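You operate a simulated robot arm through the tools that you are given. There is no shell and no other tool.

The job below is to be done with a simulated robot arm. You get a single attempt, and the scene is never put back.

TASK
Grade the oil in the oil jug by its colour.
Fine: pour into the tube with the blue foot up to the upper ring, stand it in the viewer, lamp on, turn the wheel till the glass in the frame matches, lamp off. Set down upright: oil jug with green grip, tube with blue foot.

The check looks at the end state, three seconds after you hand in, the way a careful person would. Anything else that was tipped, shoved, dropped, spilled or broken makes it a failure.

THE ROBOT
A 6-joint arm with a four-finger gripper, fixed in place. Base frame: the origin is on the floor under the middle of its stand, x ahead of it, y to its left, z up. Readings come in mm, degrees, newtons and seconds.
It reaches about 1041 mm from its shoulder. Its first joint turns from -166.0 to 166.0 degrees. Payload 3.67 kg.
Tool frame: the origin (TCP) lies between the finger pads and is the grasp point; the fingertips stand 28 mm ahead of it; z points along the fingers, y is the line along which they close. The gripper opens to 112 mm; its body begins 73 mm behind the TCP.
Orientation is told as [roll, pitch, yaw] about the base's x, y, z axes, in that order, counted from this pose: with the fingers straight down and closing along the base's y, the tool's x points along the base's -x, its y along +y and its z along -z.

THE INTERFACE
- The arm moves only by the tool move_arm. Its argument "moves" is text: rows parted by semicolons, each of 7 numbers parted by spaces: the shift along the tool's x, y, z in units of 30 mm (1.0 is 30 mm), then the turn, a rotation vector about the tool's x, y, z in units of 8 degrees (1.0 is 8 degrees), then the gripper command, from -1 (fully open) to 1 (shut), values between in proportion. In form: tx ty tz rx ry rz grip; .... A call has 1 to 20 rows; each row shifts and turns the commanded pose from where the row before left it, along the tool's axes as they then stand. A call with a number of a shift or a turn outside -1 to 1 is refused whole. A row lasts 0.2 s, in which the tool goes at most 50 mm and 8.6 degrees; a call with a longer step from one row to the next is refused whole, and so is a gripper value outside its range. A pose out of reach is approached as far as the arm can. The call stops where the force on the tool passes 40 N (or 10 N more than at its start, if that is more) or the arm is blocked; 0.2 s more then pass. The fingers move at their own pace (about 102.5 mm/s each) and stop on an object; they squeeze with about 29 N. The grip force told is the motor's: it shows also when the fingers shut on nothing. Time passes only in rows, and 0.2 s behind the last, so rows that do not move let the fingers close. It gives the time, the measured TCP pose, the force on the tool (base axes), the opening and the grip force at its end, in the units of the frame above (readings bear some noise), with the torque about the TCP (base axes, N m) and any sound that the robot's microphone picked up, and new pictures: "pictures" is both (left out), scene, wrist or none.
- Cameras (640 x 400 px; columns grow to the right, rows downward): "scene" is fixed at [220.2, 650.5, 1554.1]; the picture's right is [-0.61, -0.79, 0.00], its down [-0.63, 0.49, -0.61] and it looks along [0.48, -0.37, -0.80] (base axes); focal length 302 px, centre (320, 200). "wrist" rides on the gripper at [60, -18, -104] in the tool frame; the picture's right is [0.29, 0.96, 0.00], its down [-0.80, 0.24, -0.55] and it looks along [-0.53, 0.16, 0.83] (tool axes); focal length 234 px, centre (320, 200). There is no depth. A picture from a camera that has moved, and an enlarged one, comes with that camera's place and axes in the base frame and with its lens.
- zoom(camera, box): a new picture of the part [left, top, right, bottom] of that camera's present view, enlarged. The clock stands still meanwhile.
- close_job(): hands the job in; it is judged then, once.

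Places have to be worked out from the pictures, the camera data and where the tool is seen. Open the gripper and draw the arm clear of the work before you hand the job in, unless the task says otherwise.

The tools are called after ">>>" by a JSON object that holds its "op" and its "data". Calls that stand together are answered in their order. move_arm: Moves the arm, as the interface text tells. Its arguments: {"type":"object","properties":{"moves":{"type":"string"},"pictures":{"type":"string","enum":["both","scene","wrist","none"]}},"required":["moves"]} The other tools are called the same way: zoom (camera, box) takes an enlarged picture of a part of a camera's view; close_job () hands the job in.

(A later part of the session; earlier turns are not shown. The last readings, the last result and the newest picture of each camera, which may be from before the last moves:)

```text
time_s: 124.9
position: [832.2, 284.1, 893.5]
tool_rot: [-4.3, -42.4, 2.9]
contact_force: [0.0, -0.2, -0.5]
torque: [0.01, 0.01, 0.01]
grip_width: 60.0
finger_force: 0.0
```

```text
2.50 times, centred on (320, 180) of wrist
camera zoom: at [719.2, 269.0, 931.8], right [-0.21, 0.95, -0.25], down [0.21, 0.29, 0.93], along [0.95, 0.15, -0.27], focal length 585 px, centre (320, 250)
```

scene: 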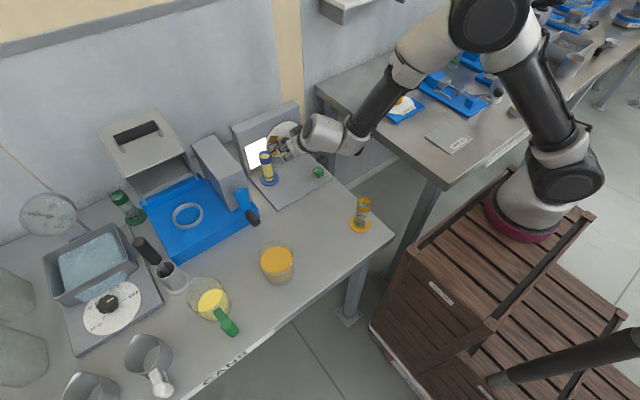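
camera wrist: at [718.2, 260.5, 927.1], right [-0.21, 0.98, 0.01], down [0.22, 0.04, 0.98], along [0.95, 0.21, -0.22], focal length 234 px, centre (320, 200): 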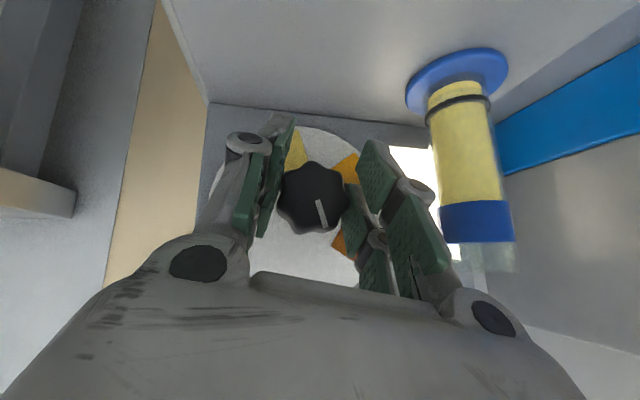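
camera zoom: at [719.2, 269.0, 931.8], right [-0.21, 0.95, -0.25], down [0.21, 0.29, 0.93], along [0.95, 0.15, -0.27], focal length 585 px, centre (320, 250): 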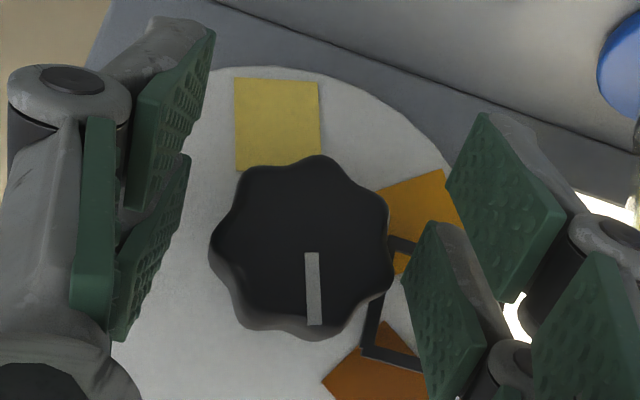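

The wheel holds its place. I swing further left, watching the gap to the blue-foot tube.

>>> {"op": "move_arm", "data": {"moves": "0 0 0 0.46 0 -0.423 -0.07;0 0 0 0.46 0 -0.423 -0.07;0 0 0 0.46 0 -0.423 -0.07;0 0 0 0.46 0 -0.423 -0.07;0 0 0 0 0 0 -0.07", "pictures": "both"}}

>>> {"op": "zoom", "data": {"camera": "scene", "box": [245, 110, 325, 190]}}

```text
time_s: 126.1
position: [831.4, 284.1, 893.1]
tool_rot: [-30.0, -38.3, 19.9]
contact_force: [0.0, 0.1, 0.4]
torque: [0.02, -0.02, -0.02]
grip_width: 59.9
finger_force: 0.1
camera wrist: at [718.3, 282.2, 934.8], right [-0.21, 0.8, -0.55], down [0.21, 0.59, 0.78], along [0.95, 0.05, -0.3], focal length 234 px, centre (320, 200)
```

scene: 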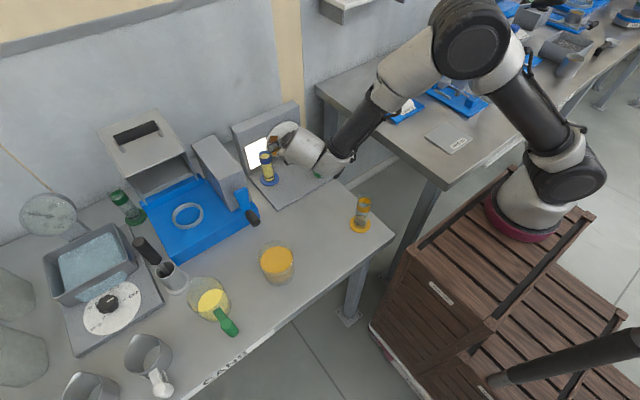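
wrist: 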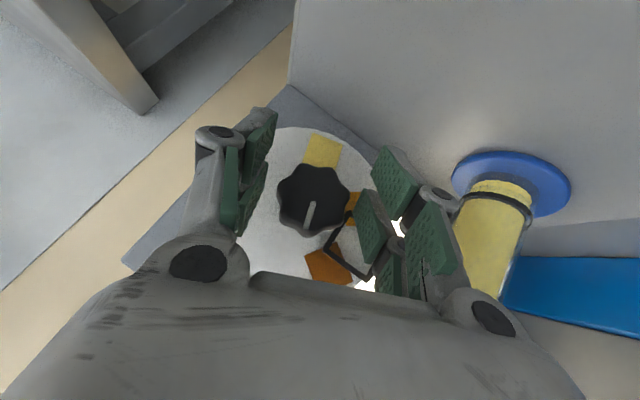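

```text
5.00 times, centred on (285, 150) of scene
camera zoom: at [220.2, 650.5, 1554.1], right [-0.61, -0.79, 0.0], down [-0.63, 0.49, -0.61], along [0.48, -0.37, -0.8], focal length 1510 px, centre (495, 450)
```

zoom: 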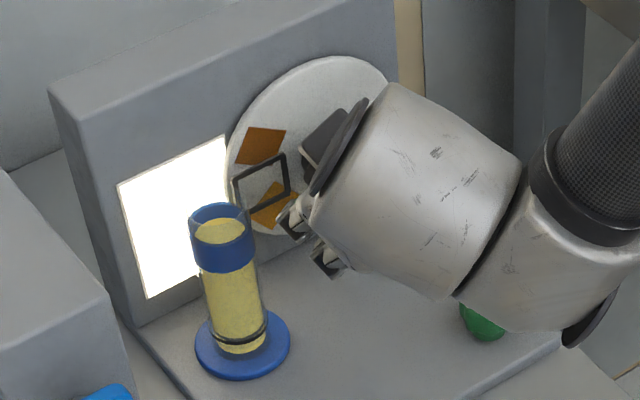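

>>> {"op": "move_arm", "data": {"moves": "0 0 0 0.46 0 -0.423 -0.07;0 0 0 0.46 0 -0.423 -0.07;0 0 0 0.46 0 -0.423 -0.07;0 0 0 0 0 0 -0.07", "pictures": "both"}}

>>> {"op": "zoom", "data": {"camera": "scene", "box": [245, 110, 325, 190]}}

>>> {"op": "zoom", "data": {"camera": "wrist", "box": [220, 100, 420, 260]}}

```text
time_s: 127.1
position: [832.3, 285.7, 893.7]
tool_rot: [-46.7, -32.0, 29.5]
contact_force: [0.2, 0.0, -0.1]
torque: [0.0, -0.01, 0.03]
grip_width: 59.9
finger_force: 0.0
camera wrist: at [718.7, 293.1, 934.3], right [-0.21, 0.63, -0.74], down [0.21, 0.77, 0.6], along [0.95, -0.03, -0.3], focal length 234 px, centre (320, 200)
```

scene: 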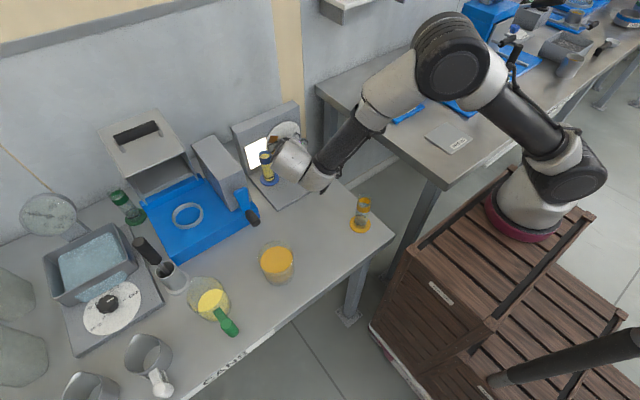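
wrist: 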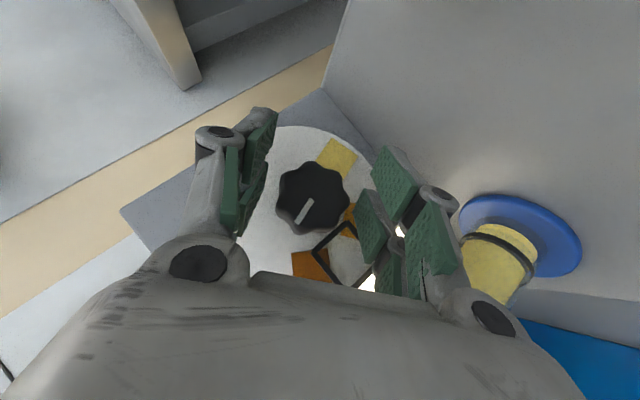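

```text
5.00 times, centred on (285, 150) of scene
camera zoom: at [220.2, 650.5, 1554.1], right [-0.61, -0.79, 0.0], down [-0.63, 0.49, -0.61], along [0.48, -0.37, -0.8], focal length 1510 px, centre (495, 450)
```

zoom: 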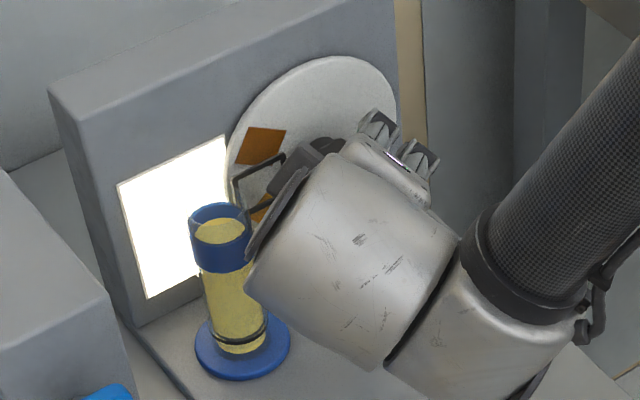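

```text
2.50 times, centred on (320, 180) of wrist
camera zoom: at [718.7, 293.1, 934.3], right [-0.21, 0.63, -0.74], down [0.21, 0.77, 0.6], along [0.95, -0.03, -0.3], focal length 585 px, centre (320, 250)
```

zoom: 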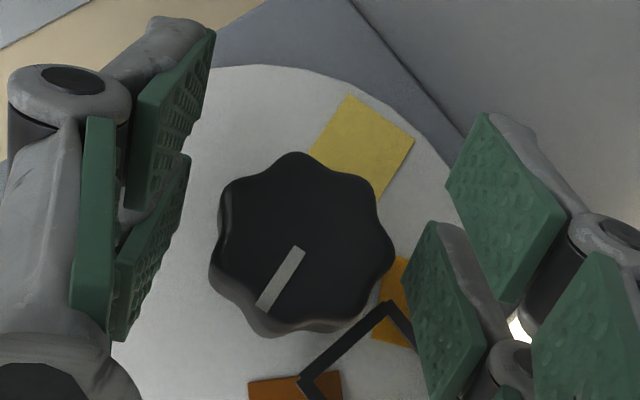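

Lean is −38° and the knob is again centred between the pads, with the tube clear. I close and turn.

>>> {"op": "move_arm", "data": {"moves": "0 0 0 0 0 0 0.05;0 0 0 0 0 0 0.15;0 0 0 0 0 0 0.22;0 0 0 0 0 0 0.3;0 0 0 0 0 0 0.4;0 0 0 0 0 0 0.6;0 0 0 0 0 0 0.6", "pictures": "none"}}

```text
time_s: 128.7
position: [832.9, 283.6, 895.0]
tool_rot: [-46.7, -32.1, 29.5]
contact_force: [-0.3, -4.0, 4.9]
torque: [-0.01, -0.12, -0.24]
grip_width: 40.9
finger_force: 45.5
```

>>> {"op": "move_arm", "data": {"moves": "0 0 0 -0.23 0 0.2115 0.6;0 0 0 -0.46 0 0.423 0.6;0 0 0 -0.46 0 0.423 0.6;0 0 0 -0.46 0 0.423 0.6;0 0 0 -0.46 0 0.423 0.6;0 0 0 -0.23 0 0.2115 0.6;0 0 0 0 0 0 0.6", "pictures": "scene"}}

>>> {"op": "zoom", "data": {"camera": "scene", "box": [245, 110, 325, 190]}}

>>> {"op": "zoom", "data": {"camera": "wrist", "box": [220, 100, 420, 260]}}

```text
time_s: 130.3
position: [831.2, 285.6, 894.4]
tool_rot: [-17.3, -40.9, 11.7]
contact_force: [-7.8, -3.3, -6.4]
torque: [-0.01, 0.19, -0.03]
grip_width: 40.6
finger_force: 45.2
```

scene: 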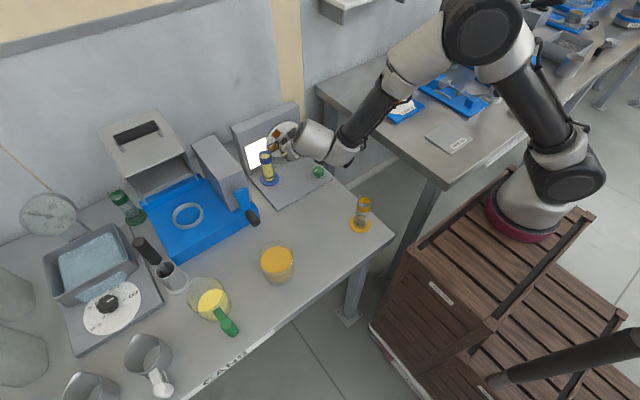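

```text
5.00 times, centred on (285, 150) of scene
camera zoom: at [220.2, 650.5, 1554.1], right [-0.61, -0.79, 0.0], down [-0.63, 0.49, -0.61], along [0.48, -0.37, -0.8], focal length 1510 px, centre (495, 450)
```

zoom: 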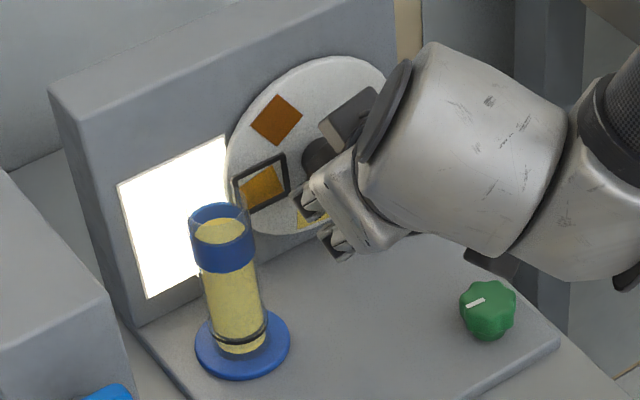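

```text
2.50 times, centred on (320, 180) of wrist
camera zoom: at [718.7, 275.6, 934.4], right [-0.21, 0.89, -0.41], down [0.22, 0.45, 0.87], along [0.95, 0.1, -0.29], focal length 585 px, centre (320, 250)
```

zoom: 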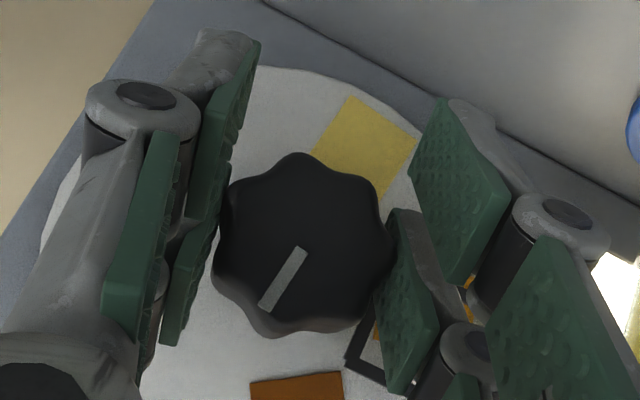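

Amber is passing the frame and is clearly darker than the oil in the lit tube. I continue 24° to the lean limit.

>>> {"op": "move_arm", "data": {"moves": "0 0 0 -0.23 0 0.2115 0.6;0 0 0 -0.46 0 0.423 0.6;0 0 0 -0.46 0 0.423 0.6;0 0 0 -0.46 0 0.423 0.6;0 0 0 -0.46 0 0.423 0.6;0 0 0 -0.09 0 0.085 0.6;0 0 0 0 0 0 0.6", "pictures": "scene"}}

>>> {"op": "zoom", "data": {"camera": "scene", "box": [245, 110, 325, 190]}}

```text
time_s: 131.9
position: [833.2, 285.1, 893.2]
tool_rot: [14.0, -41.6, -9.3]
contact_force: [-5.9, 3.5, -1.0]
torque: [-0.02, -0.01, 0.17]
grip_width: 41.0
finger_force: 44.8
```

scene: 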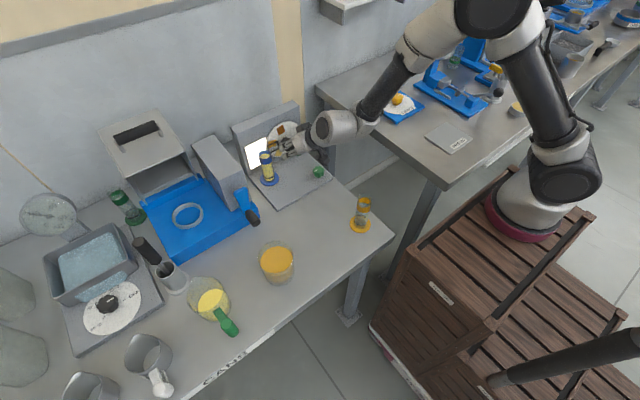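

```text
5.00 times, centred on (285, 150) of scene
camera zoom: at [220.2, 650.5, 1554.1], right [-0.61, -0.79, 0.0], down [-0.63, 0.49, -0.61], along [0.48, -0.37, -0.8], focal length 1510 px, centre (495, 450)
```

zoom: 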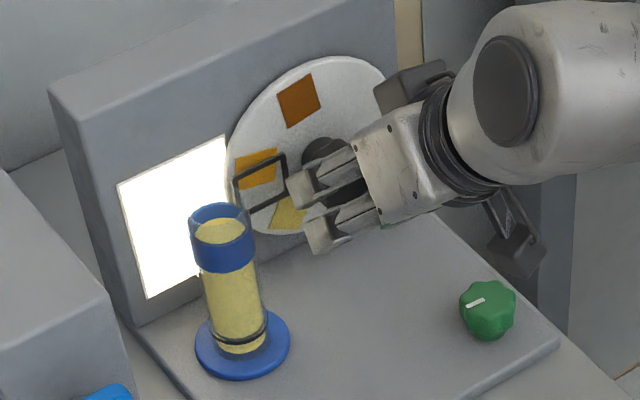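

The wheel has turned about 81°. I regrip once more: open, swing back to −38° lean.

>>> {"op": "move_arm", "data": {"moves": "0 0 0 0 0 0 0.2;0 0 0 0 0 0 -0.07;0 0 0 0 0 0 -0.07;0 0 0 0.46 0 -0.423 -0.07;0 0 0 0.46 0 -0.423 -0.07;0 0 0 0.46 0 -0.423 -0.07;0 0 0 0.46 0 -0.423 -0.07;0 0 0 0.46 0 -0.423 -0.07;0 0 0 0.46 0 -0.423 -0.07;0 0 0 0.46 0 -0.423 -0.07;0 0 0 0.46 0 -0.423 -0.07;0 0 0 0.46 0 -0.423 -0.07;0 0 0 0.46 0 -0.423 -0.07;0 0 0 0 0 0 -0.07", "pictures": "both"}}

>>> {"op": "zoom", "data": {"camera": "wrist", "box": [220, 100, 420, 260]}}

>>> {"op": "zoom", "data": {"camera": "scene", "box": [245, 110, 325, 190]}}

```text
time_s: 134.9
position: [832.5, 284.6, 893.8]
tool_rot: [-48.2, -31.2, 30.4]
contact_force: [0.1, 0.4, 0.6]
torque: [-0.01, 0.01, -0.01]
grip_width: 60.0
finger_force: 0.0
camera wrist: at [718.5, 293.9, 933.7], right [-0.21, 0.61, -0.76], down [0.21, 0.79, 0.58], along [0.95, -0.04, -0.3], focal length 234 px, centre (320, 200)
```

scene: 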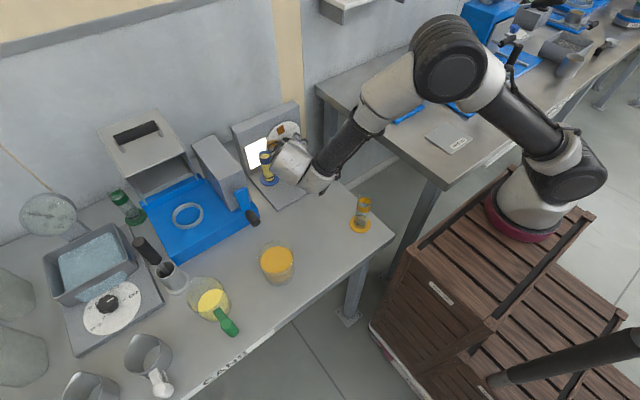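
wrist: 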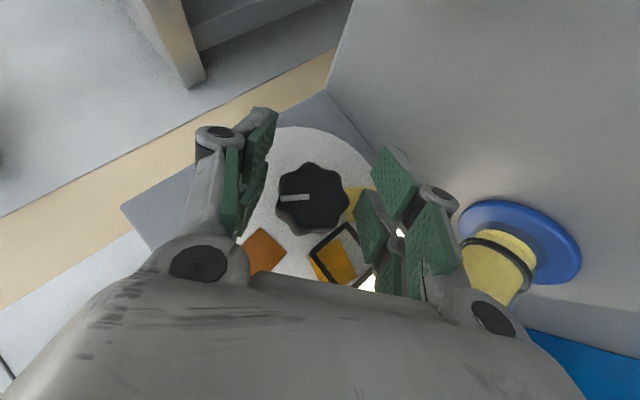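

```text
2.50 times, centred on (320, 180) of wrist
camera zoom: at [718.5, 293.9, 933.7], right [-0.21, 0.61, -0.76], down [0.21, 0.79, 0.58], along [0.95, -0.04, -0.3], focal length 585 px, centre (320, 250)
```

zoom: 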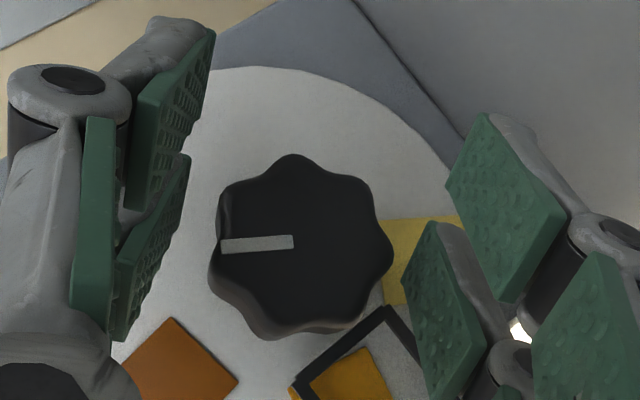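

```text
5.00 times, centred on (285, 150) of scene
camera zoom: at [220.2, 650.5, 1554.1], right [-0.61, -0.79, 0.0], down [-0.63, 0.49, -0.61], along [0.48, -0.37, -0.8], focal length 1510 px, centre (495, 450)
```

zoom: 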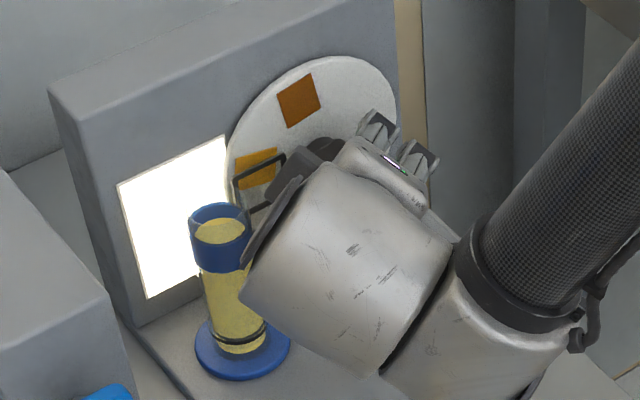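

>>> {"op": "move_arm", "data": {"moves": "0 0 0 0 0 0 0.05;0 0 0 0 0 0 0.15;0 0 0 0 0 0 0.22;0 0 0 0 0 0 0.3;0 0 0 0 0 0 0.4;0 0 0 0 0 0 0.6;0 0 0 0 0 0 0.6", "pictures": "none"}}

>>> {"op": "move_arm", "data": {"moves": "0 0 0 -0.23 0 0.2115 0.6;0 0 0 -0.46 0 0.423 0.6;0 0 0 -0.46 0 0.423 0.6;0 0 0 -0.46 0 0.423 0.6;0 0 0 -0.46 0 0.423 0.6;0 0 0 -0.46 0 0.423 0.6;0 0 0 -0.23 0 0.2115 0.6;0 0 0 0 0 0 0.6", "pictures": "none"}}

>>> {"op": "zoom", "data": {"camera": "scene", "box": [245, 110, 325, 190]}}

```text
time_s: 136.5
position: [831.4, 284.3, 893.7]
tool_rot: [-48.1, -31.3, 30.3]
contact_force: [-2.0, -4.5, 6.0]
torque: [0.0, -0.14, -0.29]
grip_width: 40.8
finger_force: 44.4
```

```text
time_s: 138.3
position: [832.3, 284.9, 894.0]
tool_rot: [-12.8, -41.7, 8.6]
contact_force: [-5.8, -7.3, 12.0]
torque: [0.0, -0.36, -0.16]
grip_width: 40.8
finger_force: 45.4
```

```text
5.00 times, centred on (285, 150) of scene
camera zoom: at [220.2, 650.5, 1554.1], right [-0.61, -0.79, 0.0], down [-0.63, 0.49, -0.61], along [0.48, -0.37, -0.8], focal length 1510 px, centre (495, 450)
```

zoom: 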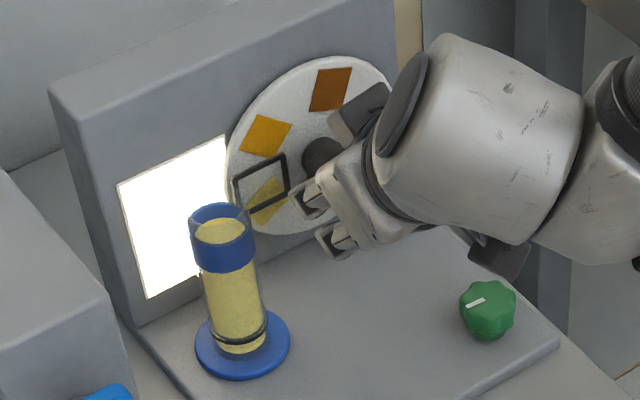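

Yellow is entering the frame. I turn on by 21°.

>>> {"op": "move_arm", "data": {"moves": "0 0 0 -0.23 0 0.2115 0.6;0 0 0 -0.46 0 0.423 0.6;0 0 0 -0.46 0 0.423 0.6;0 0 0 -0.46 0 0.423 0.6;0 0 0 -0.32 0 0.2945 0.6;0 0 0 0 0 0 0.6", "pictures": "both"}}

>>> {"op": "zoom", "data": {"camera": "scene", "box": [245, 110, 325, 190]}}

>>> {"op": "zoom", "data": {"camera": "wrist", "box": [220, 100, 420, 260]}}

```text
time_s: 139.7
position: [831.4, 284.8, 892.8]
tool_rot: [15.2, -41.3, -10.2]
contact_force: [-7.8, 2.1, -2.5]
torque: [0.0, 0.24, 0.24]
grip_width: 40.8
finger_force: 44.7
camera wrist: at [718.5, 260.7, 926.2], right [-0.21, 0.98, 0.0], down [0.22, 0.05, 0.97], along [0.95, 0.21, -0.22], focal length 234 px, centre (320, 200)
```

scene: 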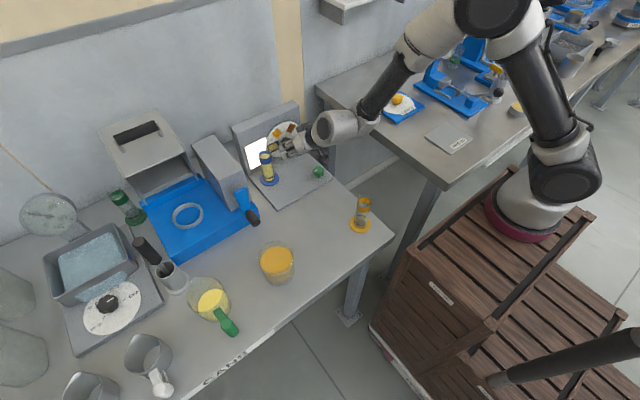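
wrist: 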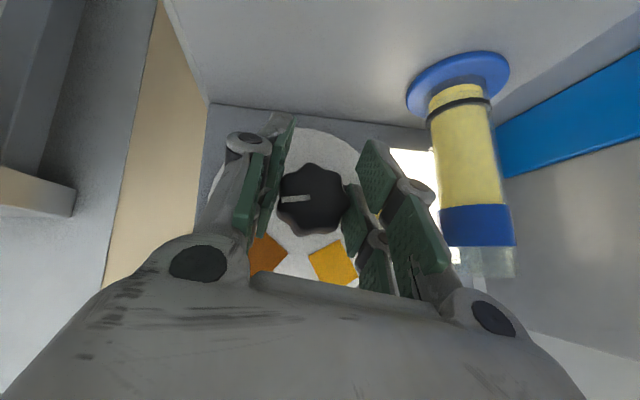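

```text
5.00 times, centred on (285, 150) of scene
camera zoom: at [220.2, 650.5, 1554.1], right [-0.61, -0.79, 0.0], down [-0.63, 0.49, -0.61], along [0.48, -0.37, -0.8], focal length 1510 px, centre (495, 450)
```

zoom: 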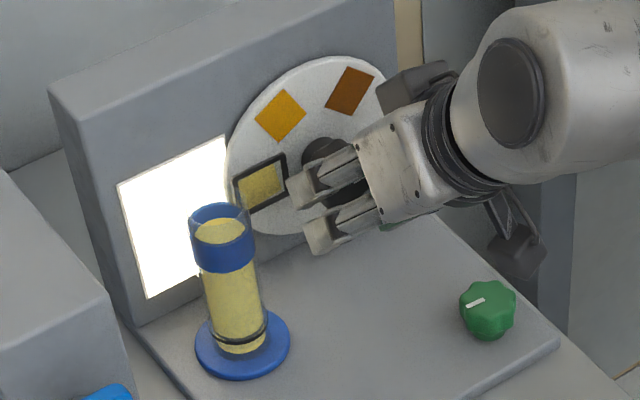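

```text
2.50 times, centred on (320, 180) of wrist
camera zoom: at [718.5, 260.7, 926.2], right [-0.21, 0.98, 0.0], down [0.22, 0.05, 0.97], along [0.95, 0.21, -0.22], focal length 585 px, centre (320, 250)
```

zoom: 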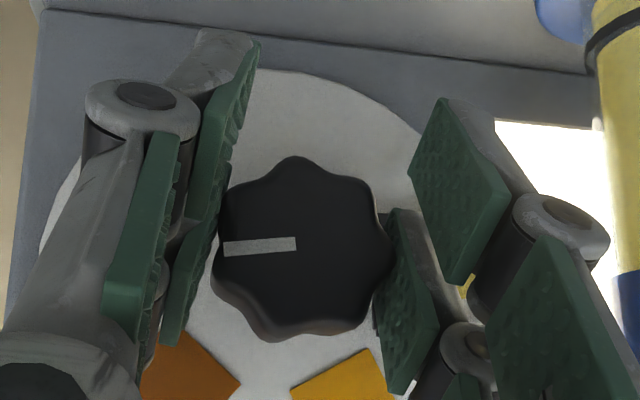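

>>> {"op": "zoom", "data": {"camera": "scene", "box": [255, 115, 305, 165]}}

```text
8.00 times, centred on (280, 140) of scene
camera zoom: at [220.2, 650.5, 1554.1], right [-0.61, -0.79, 0.0], down [-0.63, 0.49, -0.61], along [0.48, -0.37, -0.8], focal length 2416 px, centre (640, 680)
```

zoom: 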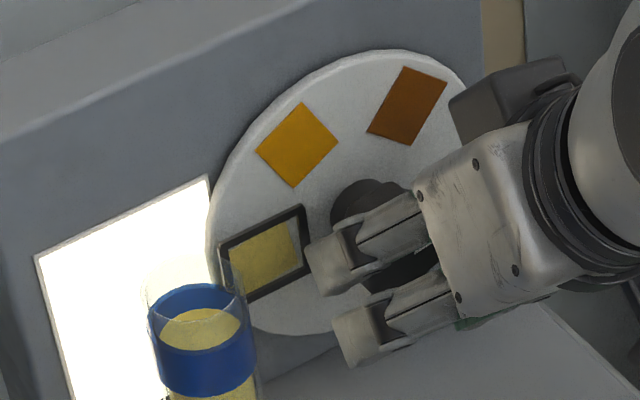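

>>> {"op": "zoom", "data": {"camera": "scene", "box": [268, 128, 298, 158]}}

```text
13.33 times, centred on (283, 143) of scene
camera zoom: at [220.2, 650.5, 1554.1], right [-0.61, -0.79, 0.0], down [-0.63, 0.49, -0.61], along [0.48, -0.37, -0.8], focal length 4026 px, centre (813, 960)
```

zoom: 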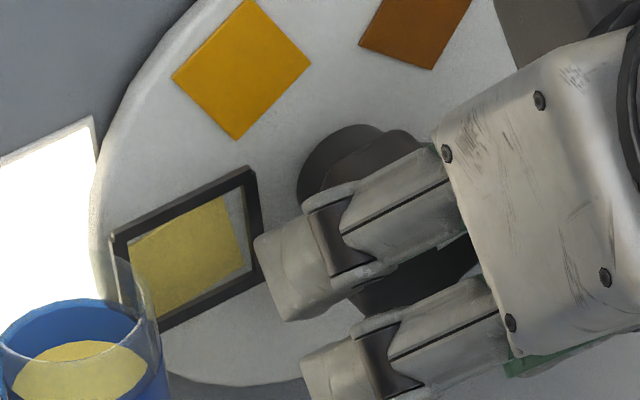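

Yellow is in the frame but its edges show it about 9° short of square. I regrip with a small swing back and finish the turn.

>>> {"op": "move_arm", "data": {"moves": "0 0 0 0 0 0 0.2;0 0 0 0 0 0 -0.07;0 0 0 0 0 0 -0.07;0 0 0 0.46 0 -0.423 -0.07;0 0 0 0.46 0 -0.423 -0.07;0 0 0 0.46 0 -0.423 -0.07;0 0 0 0.46 0 -0.423 -0.07;0 0 0 0 0 0 0;0 0 0 0 0 0 0.15;0 0 0 0 0 0 0.22;0 0 0 0 0 0 0.3;0 0 0 0 0 0 0.4;0 0 0 0 0 0 0.6;0 0 0 0 0 0 0.6", "pictures": "none"}}

>>> {"op": "move_arm", "data": {"moves": "0 0 0 -0.276 0 0.254 0.6;0 0 0 -0.276 0 0.254 0.6;0 0 0 -0.276 0 0.254 0.6;0 0 0 0 0 0 0.6", "pictures": "both"}}

>>> {"op": "zoom", "data": {"camera": "scene", "box": [268, 128, 298, 158]}}

>>> {"op": "zoom", "data": {"camera": "wrist", "box": [220, 100, 420, 260]}}

```text
time_s: 142.7
position: [832.4, 285.5, 891.8]
tool_rot: [-11.6, -41.8, 7.8]
contact_force: [-1.1, -1.1, 0.5]
torque: [0.0, 0.04, -0.08]
grip_width: 40.7
finger_force: 44.7
```

```text
time_s: 143.7
position: [833.6, 285.3, 892.9]
tool_rot: [0.5, -42.4, -0.3]
contact_force: [-1.1, 1.7, -5.0]
torque: [-0.49, -0.25, 0.26]
grip_width: 40.7
finger_force: 44.5
camera wrist: at [719.3, 266.9, 930.1], right [-0.21, 0.96, -0.19], down [0.22, 0.23, 0.95], along [0.95, 0.16, -0.26], focal length 234 px, centre (320, 200)
```

scene: 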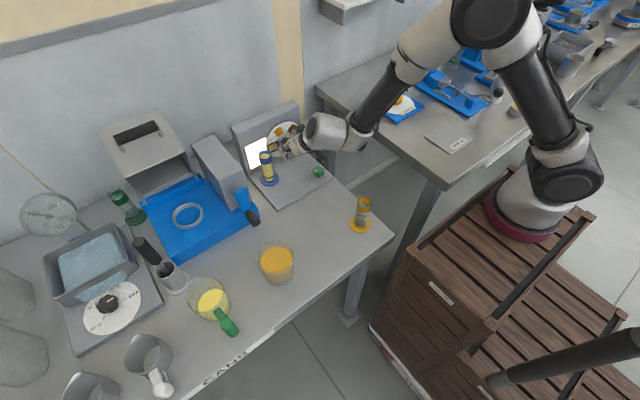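
wrist: 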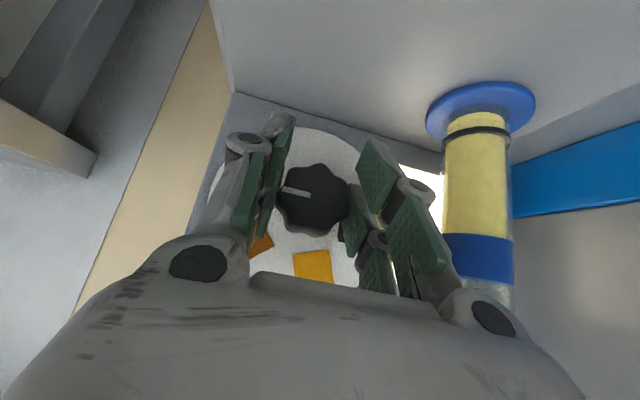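

```text
13.33 times, centred on (283, 143) of scene
camera zoom: at [220.2, 650.5, 1554.1], right [-0.61, -0.79, 0.0], down [-0.63, 0.49, -0.61], along [0.48, -0.37, -0.8], focal length 4026 px, centre (813, 960)
```

zoom: 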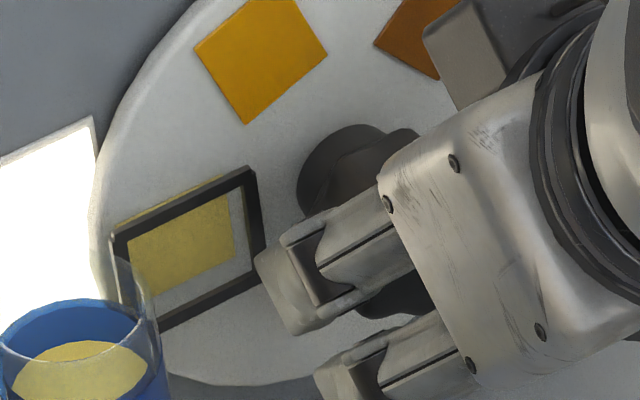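

```text
2.50 times, centred on (320, 180) of wrist
camera zoom: at [719.3, 266.9, 930.1], right [-0.21, 0.96, -0.19], down [0.22, 0.23, 0.95], along [0.95, 0.16, -0.26], focal length 585 px, centre (320, 250)
```

zoom: 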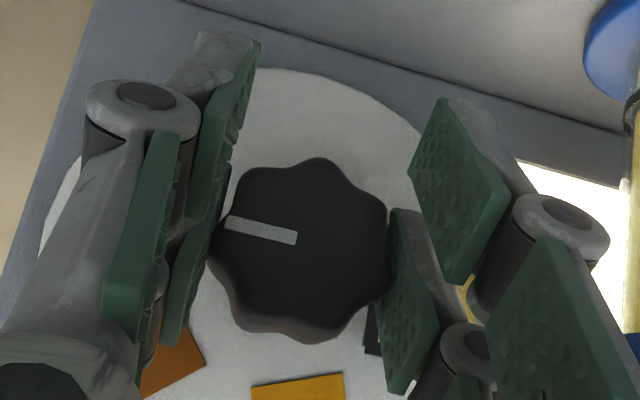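

The yellow glass now sits in the frame with the same geometry brown had at the start. I release the knob, back straight off, and inspect from the front.

>>> {"op": "move_arm", "data": {"moves": "0 0 0 0 0 0 0.25;0 0 0 0 0 0 0.1;0 0 0 0 0 0 -0.07;0 0 0 0 0 0 -0.07;0.343 0 -0.316 0 0 0 -0.07;0.343 0 -0.316 0 0 0 -0.07;0.343 0 -0.316 0 0 0 -0.07;0.343 0 -0.316 0 0 0 -0.07;0.343 0 -0.316 0 0 0 -0.07;0 0 0 0 0 0 -0.07", "pictures": "both"}}

>>> {"op": "zoom", "data": {"camera": "scene", "box": [255, 115, 305, 165]}}

>>> {"op": "zoom", "data": {"camera": "wrist", "box": [200, 60, 440, 240]}}

```text
time_s: 145.9
position: [762.9, 284.8, 892.1]
tool_rot: [0.6, -42.4, -0.3]
contact_force: [0.5, 0.2, 0.2]
torque: [-0.01, -0.04, -0.01]
grip_width: 60.0
finger_force: 0.1
camera wrist: at [649.6, 266.4, 929.3], right [-0.21, 0.96, -0.19], down [0.21, 0.23, 0.95], along [0.95, 0.16, -0.26], focal length 234 px, centre (320, 200)
```

scene: 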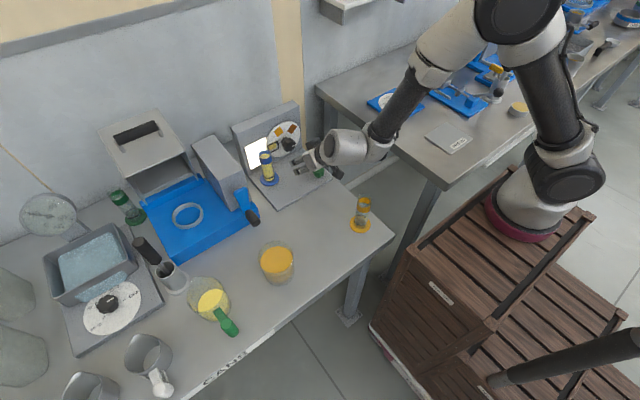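
wrist: 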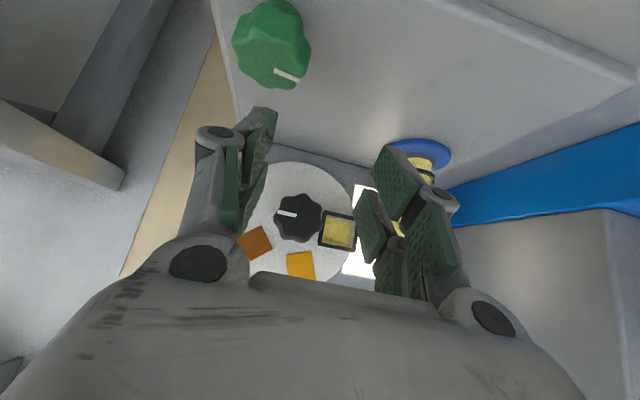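

```text
8.00 times, centred on (280, 140) of scene
camera zoom: at [220.2, 650.5, 1554.1], right [-0.61, -0.79, 0.0], down [-0.63, 0.49, -0.61], along [0.48, -0.37, -0.8], focal length 2416 px, centre (640, 680)
```

zoom: 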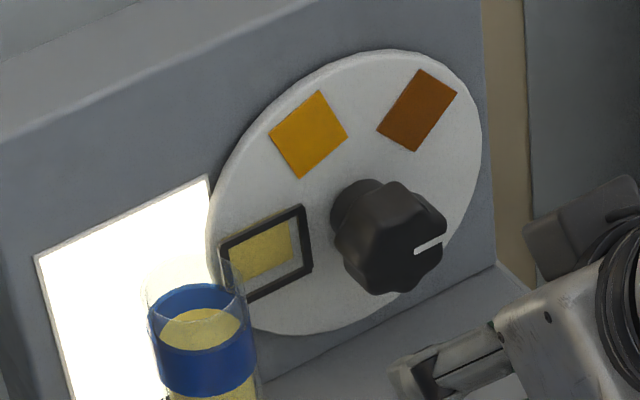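

```text
2.22 times, centred on (320, 150) of wrist
camera zoom: at [649.6, 266.4, 929.3], right [-0.21, 0.96, -0.19], down [0.21, 0.23, 0.95], along [0.95, 0.16, -0.26], focal length 520 px, centre (320, 311)
```

zoom: 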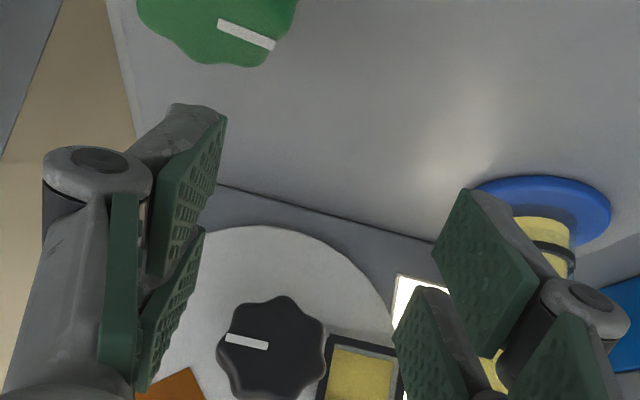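

>>> {"op": "zoom", "data": {"camera": "wrist", "box": [300, 190, 400, 270]}}

>>> {"op": "zoom", "data": {"camera": "scene", "box": [255, 130, 300, 175]}}

```text
5.00 times, centred on (350, 230) of wrist
camera zoom: at [649.6, 266.4, 929.3], right [-0.21, 0.96, -0.19], down [0.21, 0.23, 0.95], along [0.95, 0.16, -0.26], focal length 1171 px, centre (170, 50)
```

zoom: 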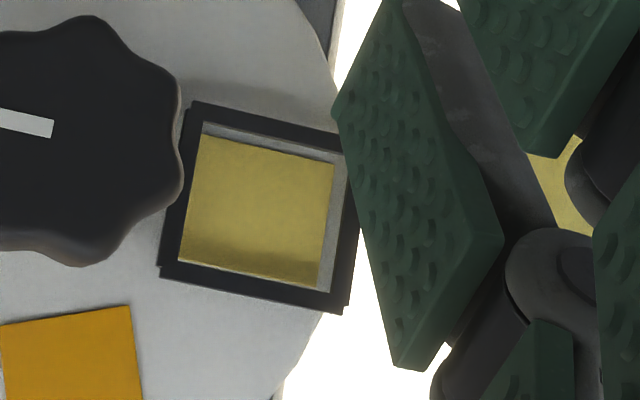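

```text
8.89 times, centred on (278, 152) of scene
camera zoom: at [220.2, 650.5, 1554.1], right [-0.61, -0.79, 0.0], down [-0.63, 0.49, -0.61], along [0.48, -0.37, -0.8], focal length 2684 px, centre (698, 622)
```

zoom: 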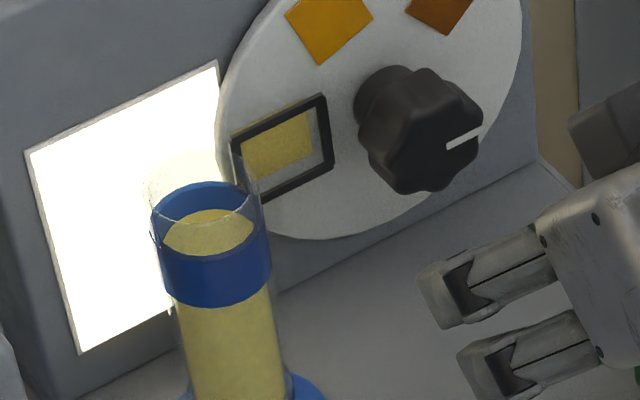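

The yellow glass sits squarely in the frame and matches the lit oil; amber and brown are clearly darker. Now the lamp off: I rise, turn the fingers down, yaw to 72° and go above the green knob.

>>> {"op": "move_arm", "data": {"moves": "-0.6 0 -0.657 0 0 0 -0.1;-0.6 0 -0.657 0 0 0 -0.1;-0.6 0 -0.657 0 0 0 -0.1;0 0 0 0 0.883 0 -0.1;0 0 0 0 0.883 0 -0.1;0 0 0 0 0.883 0 -0.1;0 0 0 0 0.883 0 -0.1;0 0 0 0 0.883 0 -0.1;0 0 0 0 0.883 0 -0.1;0 0 0 0 0 -1 -0.1;0 0 0 0 0 -1 -0.1;0 0 0 0 0 -1 -0.1;0 0 0 0 0 -1 -0.1;0 0 0 0 0 -1 -0.1;0 0 0 0 0 -1 -0.1;0 0 0 0 0 -1 -0.1;0 0 0 0 0 -1 -0.1;0 0 0 0 0 -1 -0.1;0.688 -0.013 0 0 0 0 -0.1;0.688 -0.013 0 0 0 0 -0.1"}}

>>> {"op": "zoom", "data": {"camera": "scene", "box": [240, 100, 350, 200]}}

>>> {"op": "zoom", "data": {"camera": "wrist", "box": [220, 60, 420, 240]}}

```text
time_s: 150.1
position: [751.2, 244.9, 971.7]
tool_rot: [0.0, -0.5, 72.1]
contact_force: [-0.1, 0.2, -0.1]
torque: [-0.01, 0.02, -0.03]
grip_width: 61.5
finger_force: 0.0
camera wrist: at [749.7, 182.2, 1076.7], right [-1.0, 0.02, 0.0], down [0.02, 0.83, 0.56], along [0.01, 0.56, -0.83], focal length 234 px, centre (320, 200)
```

scene: 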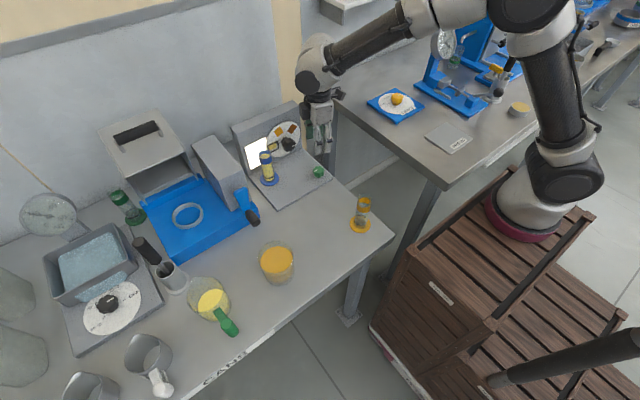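
wrist: 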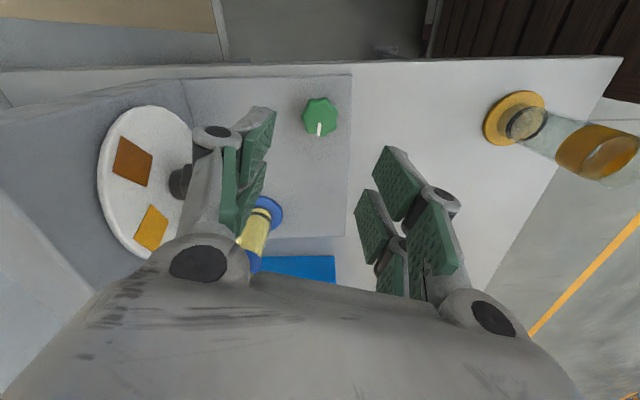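

```text
4.00 times, centred on (295, 150) of scene
camera zoom: at [220.2, 650.5, 1554.1], right [-0.61, -0.79, 0.0], down [-0.63, 0.49, -0.61], along [0.48, -0.37, -0.8], focal length 1208 px, centre (420, 400)
```

zoom: 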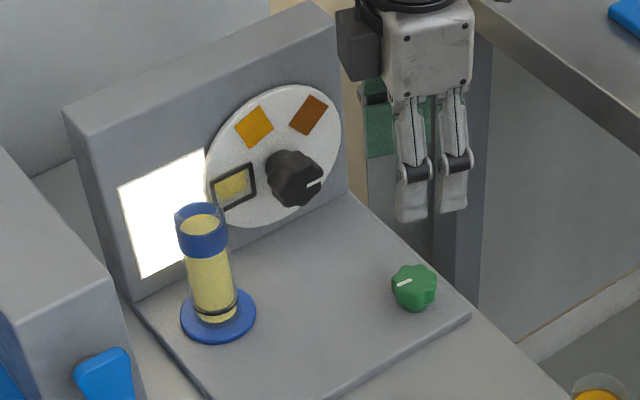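

```text
2.22 times, centred on (320, 150) of wrist
camera zoom: at [749.7, 182.2, 1076.7], right [-1.0, 0.02, 0.0], down [0.02, 0.83, 0.56], along [0.01, 0.56, -0.83], focal length 520 px, centre (320, 311)
```

zoom: 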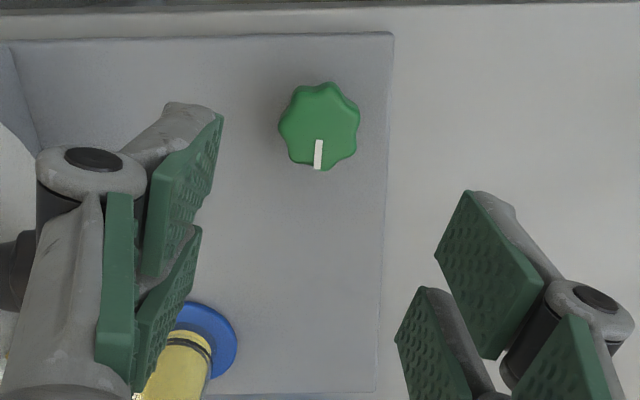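

Knob is centred under the fingers. I descend to the same grip height as before.

>>> {"op": "move_arm", "data": {"moves": "0 0 0.6 -0.0594 0.0193 0 -0.1;0 0 0.8 0 0 0 -0.1;0 0 0.8 0 0 0 -0.1;0 0 0.8 0 0 0 -0.1;0 0 0.6 0 0 0 -0.1;0 0 0.5 0 0 0 -0.1;0 0 0 0 0 0 -0.1"}}

>>> {"op": "zoom", "data": {"camera": "wrist", "box": [220, 80, 420, 240]}}

```text
time_s: 151.7
position: [748.7, 243.2, 851.6]
tool_rot: [0.6, -0.2, 72.0]
contact_force: [-0.8, -0.4, -0.2]
torque: [0.01, 0.0, -0.02]
grip_width: 61.7
finger_force: 0.0
camera wrist: at [749.6, 180.6, 955.3], right [-1.0, 0.02, 0.01], down [0.02, 0.83, 0.56], along [0.01, 0.56, -0.83], focal length 234 px, centre (320, 200)
```

scene: 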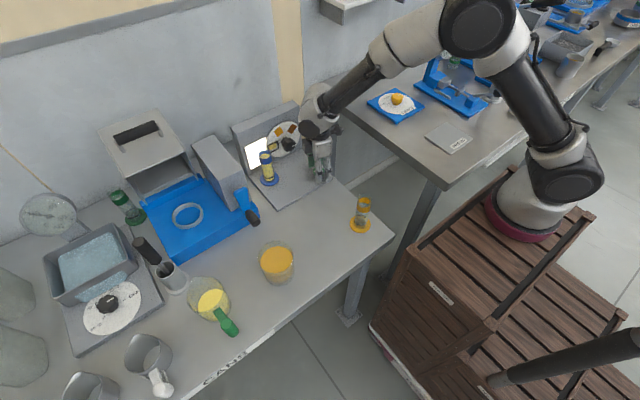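
wrist: 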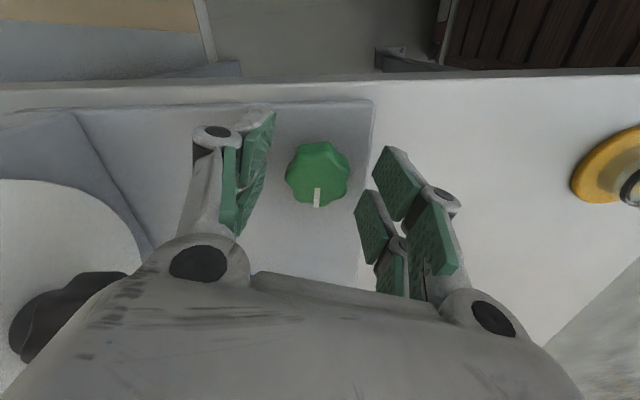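

```text
2.50 times, centred on (320, 160) of wrist
camera zoom: at [749.6, 180.6, 955.3], right [-1.0, 0.02, 0.01], down [0.02, 0.83, 0.56], along [0.01, 0.56, -0.83], focal length 585 px, centre (320, 300)
```

zoom: 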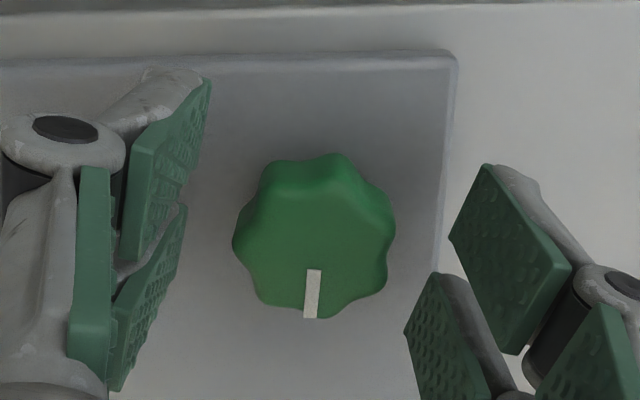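

>>> {"op": "move_arm", "data": {"moves": "0 0.03 0.2 0 0 0 -0.1;0 0 0.18 0 0 0 -0.1;0 0 0 0 0 0 0.1;0 0 0 0 0 0 0.2;0 0 0 0 0 0 0.3;0 0 0 0 0 0 0.36;0 0 0 0 0 0 0.42;0 0 0 0 0 0 0.5", "pictures": "wrist"}}

>>> {"op": "zoom", "data": {"camera": "wrist", "box": [220, 80, 420, 240]}}

```text
time_s: 153.5
position: [750.4, 245.1, 840.7]
tool_rot: [0.5, -0.3, 72.0]
contact_force: [12.2, -2.4, -2.5]
torque: [0.09, -0.31, 0.0]
grip_width: 33.6
finger_force: 44.9
camera wrist: at [750.5, 181.7, 943.9], right [-1.0, 0.02, 0.01], down [0.02, 0.83, 0.56], along [0.01, 0.56, -0.83], focal length 234 px, centre (320, 200)
```

wrist: 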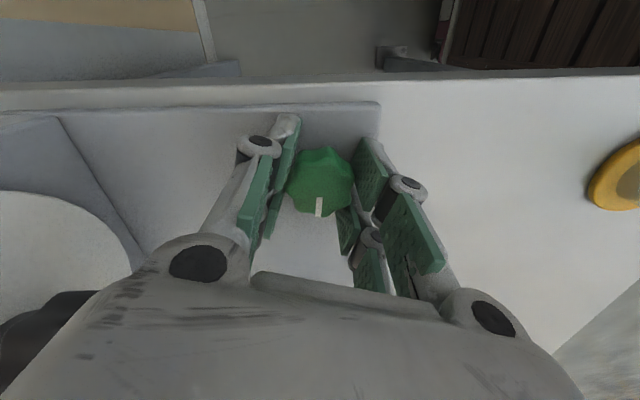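

```text
2.50 times, centred on (320, 160) of wrist
camera zoom: at [750.5, 181.7, 943.9], right [-1.0, 0.02, 0.01], down [0.02, 0.83, 0.56], along [0.01, 0.56, -0.83], focal length 585 px, centre (320, 300)
```

zoom: 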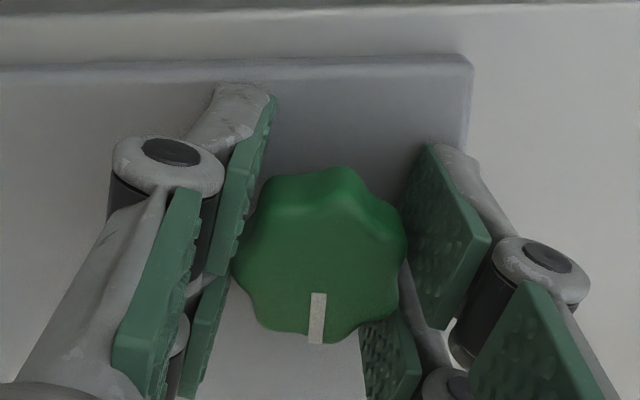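

Knob gripped again. I turn it clockwise back towards its stop, with a small load correction.

>>> {"op": "move_arm", "data": {"moves": "-0.015 -0.047 0 0 0 0 0.6;0 0 0 0 0 0.5 0.6;0 0 0 0 0 0.5 0.6;0 0 0 0 0 0.5 0.6;0 0 0 0 0 0.5 0.6;0 0 0 0 0 0 0.6", "pictures": "none"}}

>>> {"op": "zoom", "data": {"camera": "scene", "box": [240, 100, 350, 200]}}

```text
time_s: 154.9
position: [749.5, 245.6, 839.7]
tool_rot: [0.6, -0.1, 56.1]
contact_force: [4.9, -11.1, 15.0]
torque: [-0.15, -0.05, -0.01]
grip_width: 33.5
finger_force: 44.9
```

```text
4.00 times, centred on (295, 150) of scene
camera zoom: at [220.2, 650.5, 1554.1], right [-0.61, -0.79, 0.0], down [-0.63, 0.49, -0.61], along [0.48, -0.37, -0.8], focal length 1208 px, centre (420, 400)
```

zoom: 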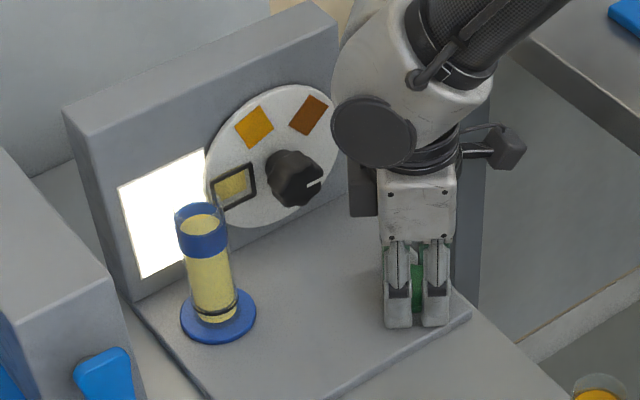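

>>> {"op": "move_arm", "data": {"moves": "0.033 -0.022 -0.035 0 0 0 0.6;0 0 0 0 0 0.5 0.6;0 0 0 0 0 0.5 0.6;0 0 0 0 0 0.5 0.6;0 0 0 0 0 0.5 0.6;0 0 0 0 0 0.5 0.6;0 0 0 0 0 0 0.6", "pictures": "none"}}

>>> {"op": "zoom", "data": {"camera": "scene", "box": [240, 100, 350, 200]}}

```text
time_s: 156.5
position: [751.2, 245.4, 840.2]
tool_rot: [0.6, 0.3, 36.1]
contact_force: [-3.1, 11.4, -7.7]
torque: [1.09, -0.86, 0.01]
grip_width: 33.6
finger_force: 45.2
```

```text
4.00 times, centred on (295, 150) of scene
camera zoom: at [220.2, 650.5, 1554.1], right [-0.61, -0.79, 0.0], down [-0.63, 0.49, -0.61], along [0.48, -0.37, -0.8], focal length 1208 px, centre (420, 400)
```

zoom: 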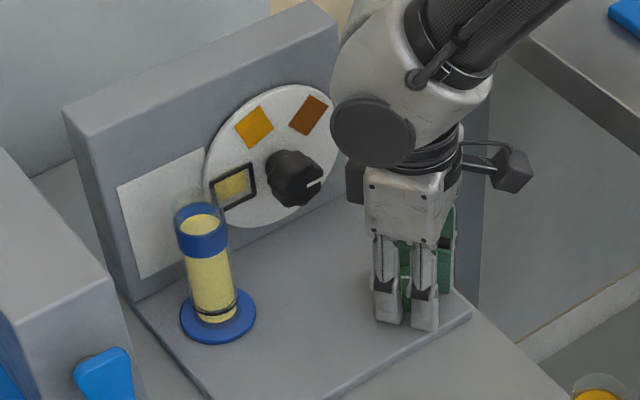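

The lamp has gone out. I turn on towards the off stop so the switch rests well away from its threshold.

>>> {"op": "move_arm", "data": {"moves": "-0.02 0.027 0.02 0 0 0 0.6;0 0 0 0 0 0.5 0.6;0 0 0 0 0 0.5 0.6;0 0 0 0 0 0.5 0.6;0 0 0 0 0 0.5 0.6;0 0 0 0 0 0.5 0.6;0 0 0 0 0 0 0.6", "pictures": "none"}}

>>> {"op": "move_arm", "data": {"moves": "0 0 0 0 0 0.5 0.6;0 0 0 0 0 0.5 0.6;0 0 0 0 0 0.5 0.6;0 0 0 0 0 0.5 0.6;0 0 0 0 0 0 0.6", "pictures": "wrist"}}

>>> {"op": "zoom", "data": {"camera": "scene", "box": [240, 100, 350, 200]}}

>>> {"op": "zoom", "data": {"camera": "wrist", "box": [220, 80, 420, 240]}}

```text
time_s: 158.1
position: [749.6, 244.7, 839.8]
tool_rot: [0.5, 0.3, 16.0]
contact_force: [-6.0, 11.3, 3.4]
torque: [0.36, -0.25, -0.01]
grip_width: 33.2
finger_force: 45.1
```

```text
time_s: 159.3
position: [749.5, 244.6, 840.2]
tool_rot: [0.3, 0.5, -0.1]
contact_force: [1.6, -1.6, -5.4]
torque: [-0.13, -0.53, 0.02]
grip_width: 33.7
finger_force: 45.0
camera wrist: at [692.2, 226.6, 944.9], right [-0.29, 0.96, 0.01], down [0.8, 0.24, 0.55], along [0.52, 0.16, -0.84], focal length 234 px, centre (320, 200)
```

wrist: 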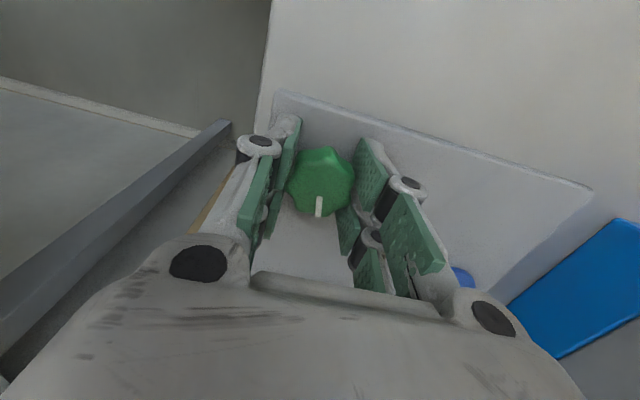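

```text
4.00 times, centred on (295, 150) of scene
camera zoom: at [220.2, 650.5, 1554.1], right [-0.61, -0.79, 0.0], down [-0.63, 0.49, -0.61], along [0.48, -0.37, -0.8], focal length 1208 px, centre (420, 400)
```

zoom: 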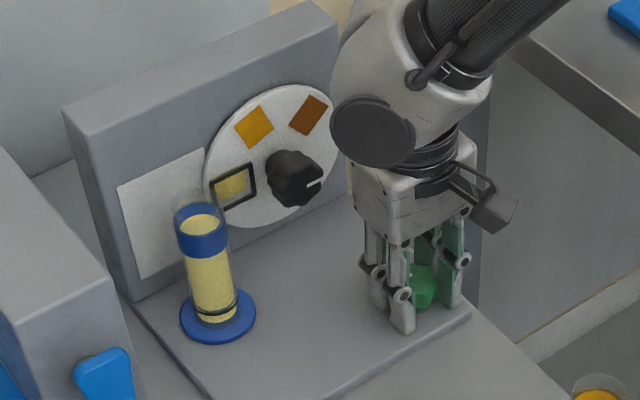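

```text
2.50 times, centred on (320, 160) of wrist
camera zoom: at [692.2, 226.6, 944.9], right [-0.29, 0.96, 0.01], down [0.8, 0.24, 0.55], along [0.52, 0.16, -0.84], focal length 585 px, centre (320, 300)
```

zoom: 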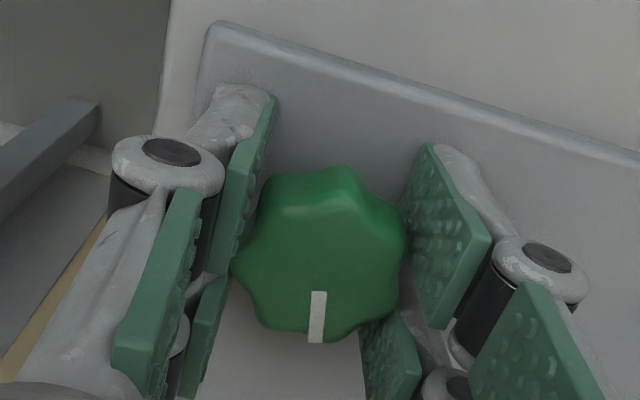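

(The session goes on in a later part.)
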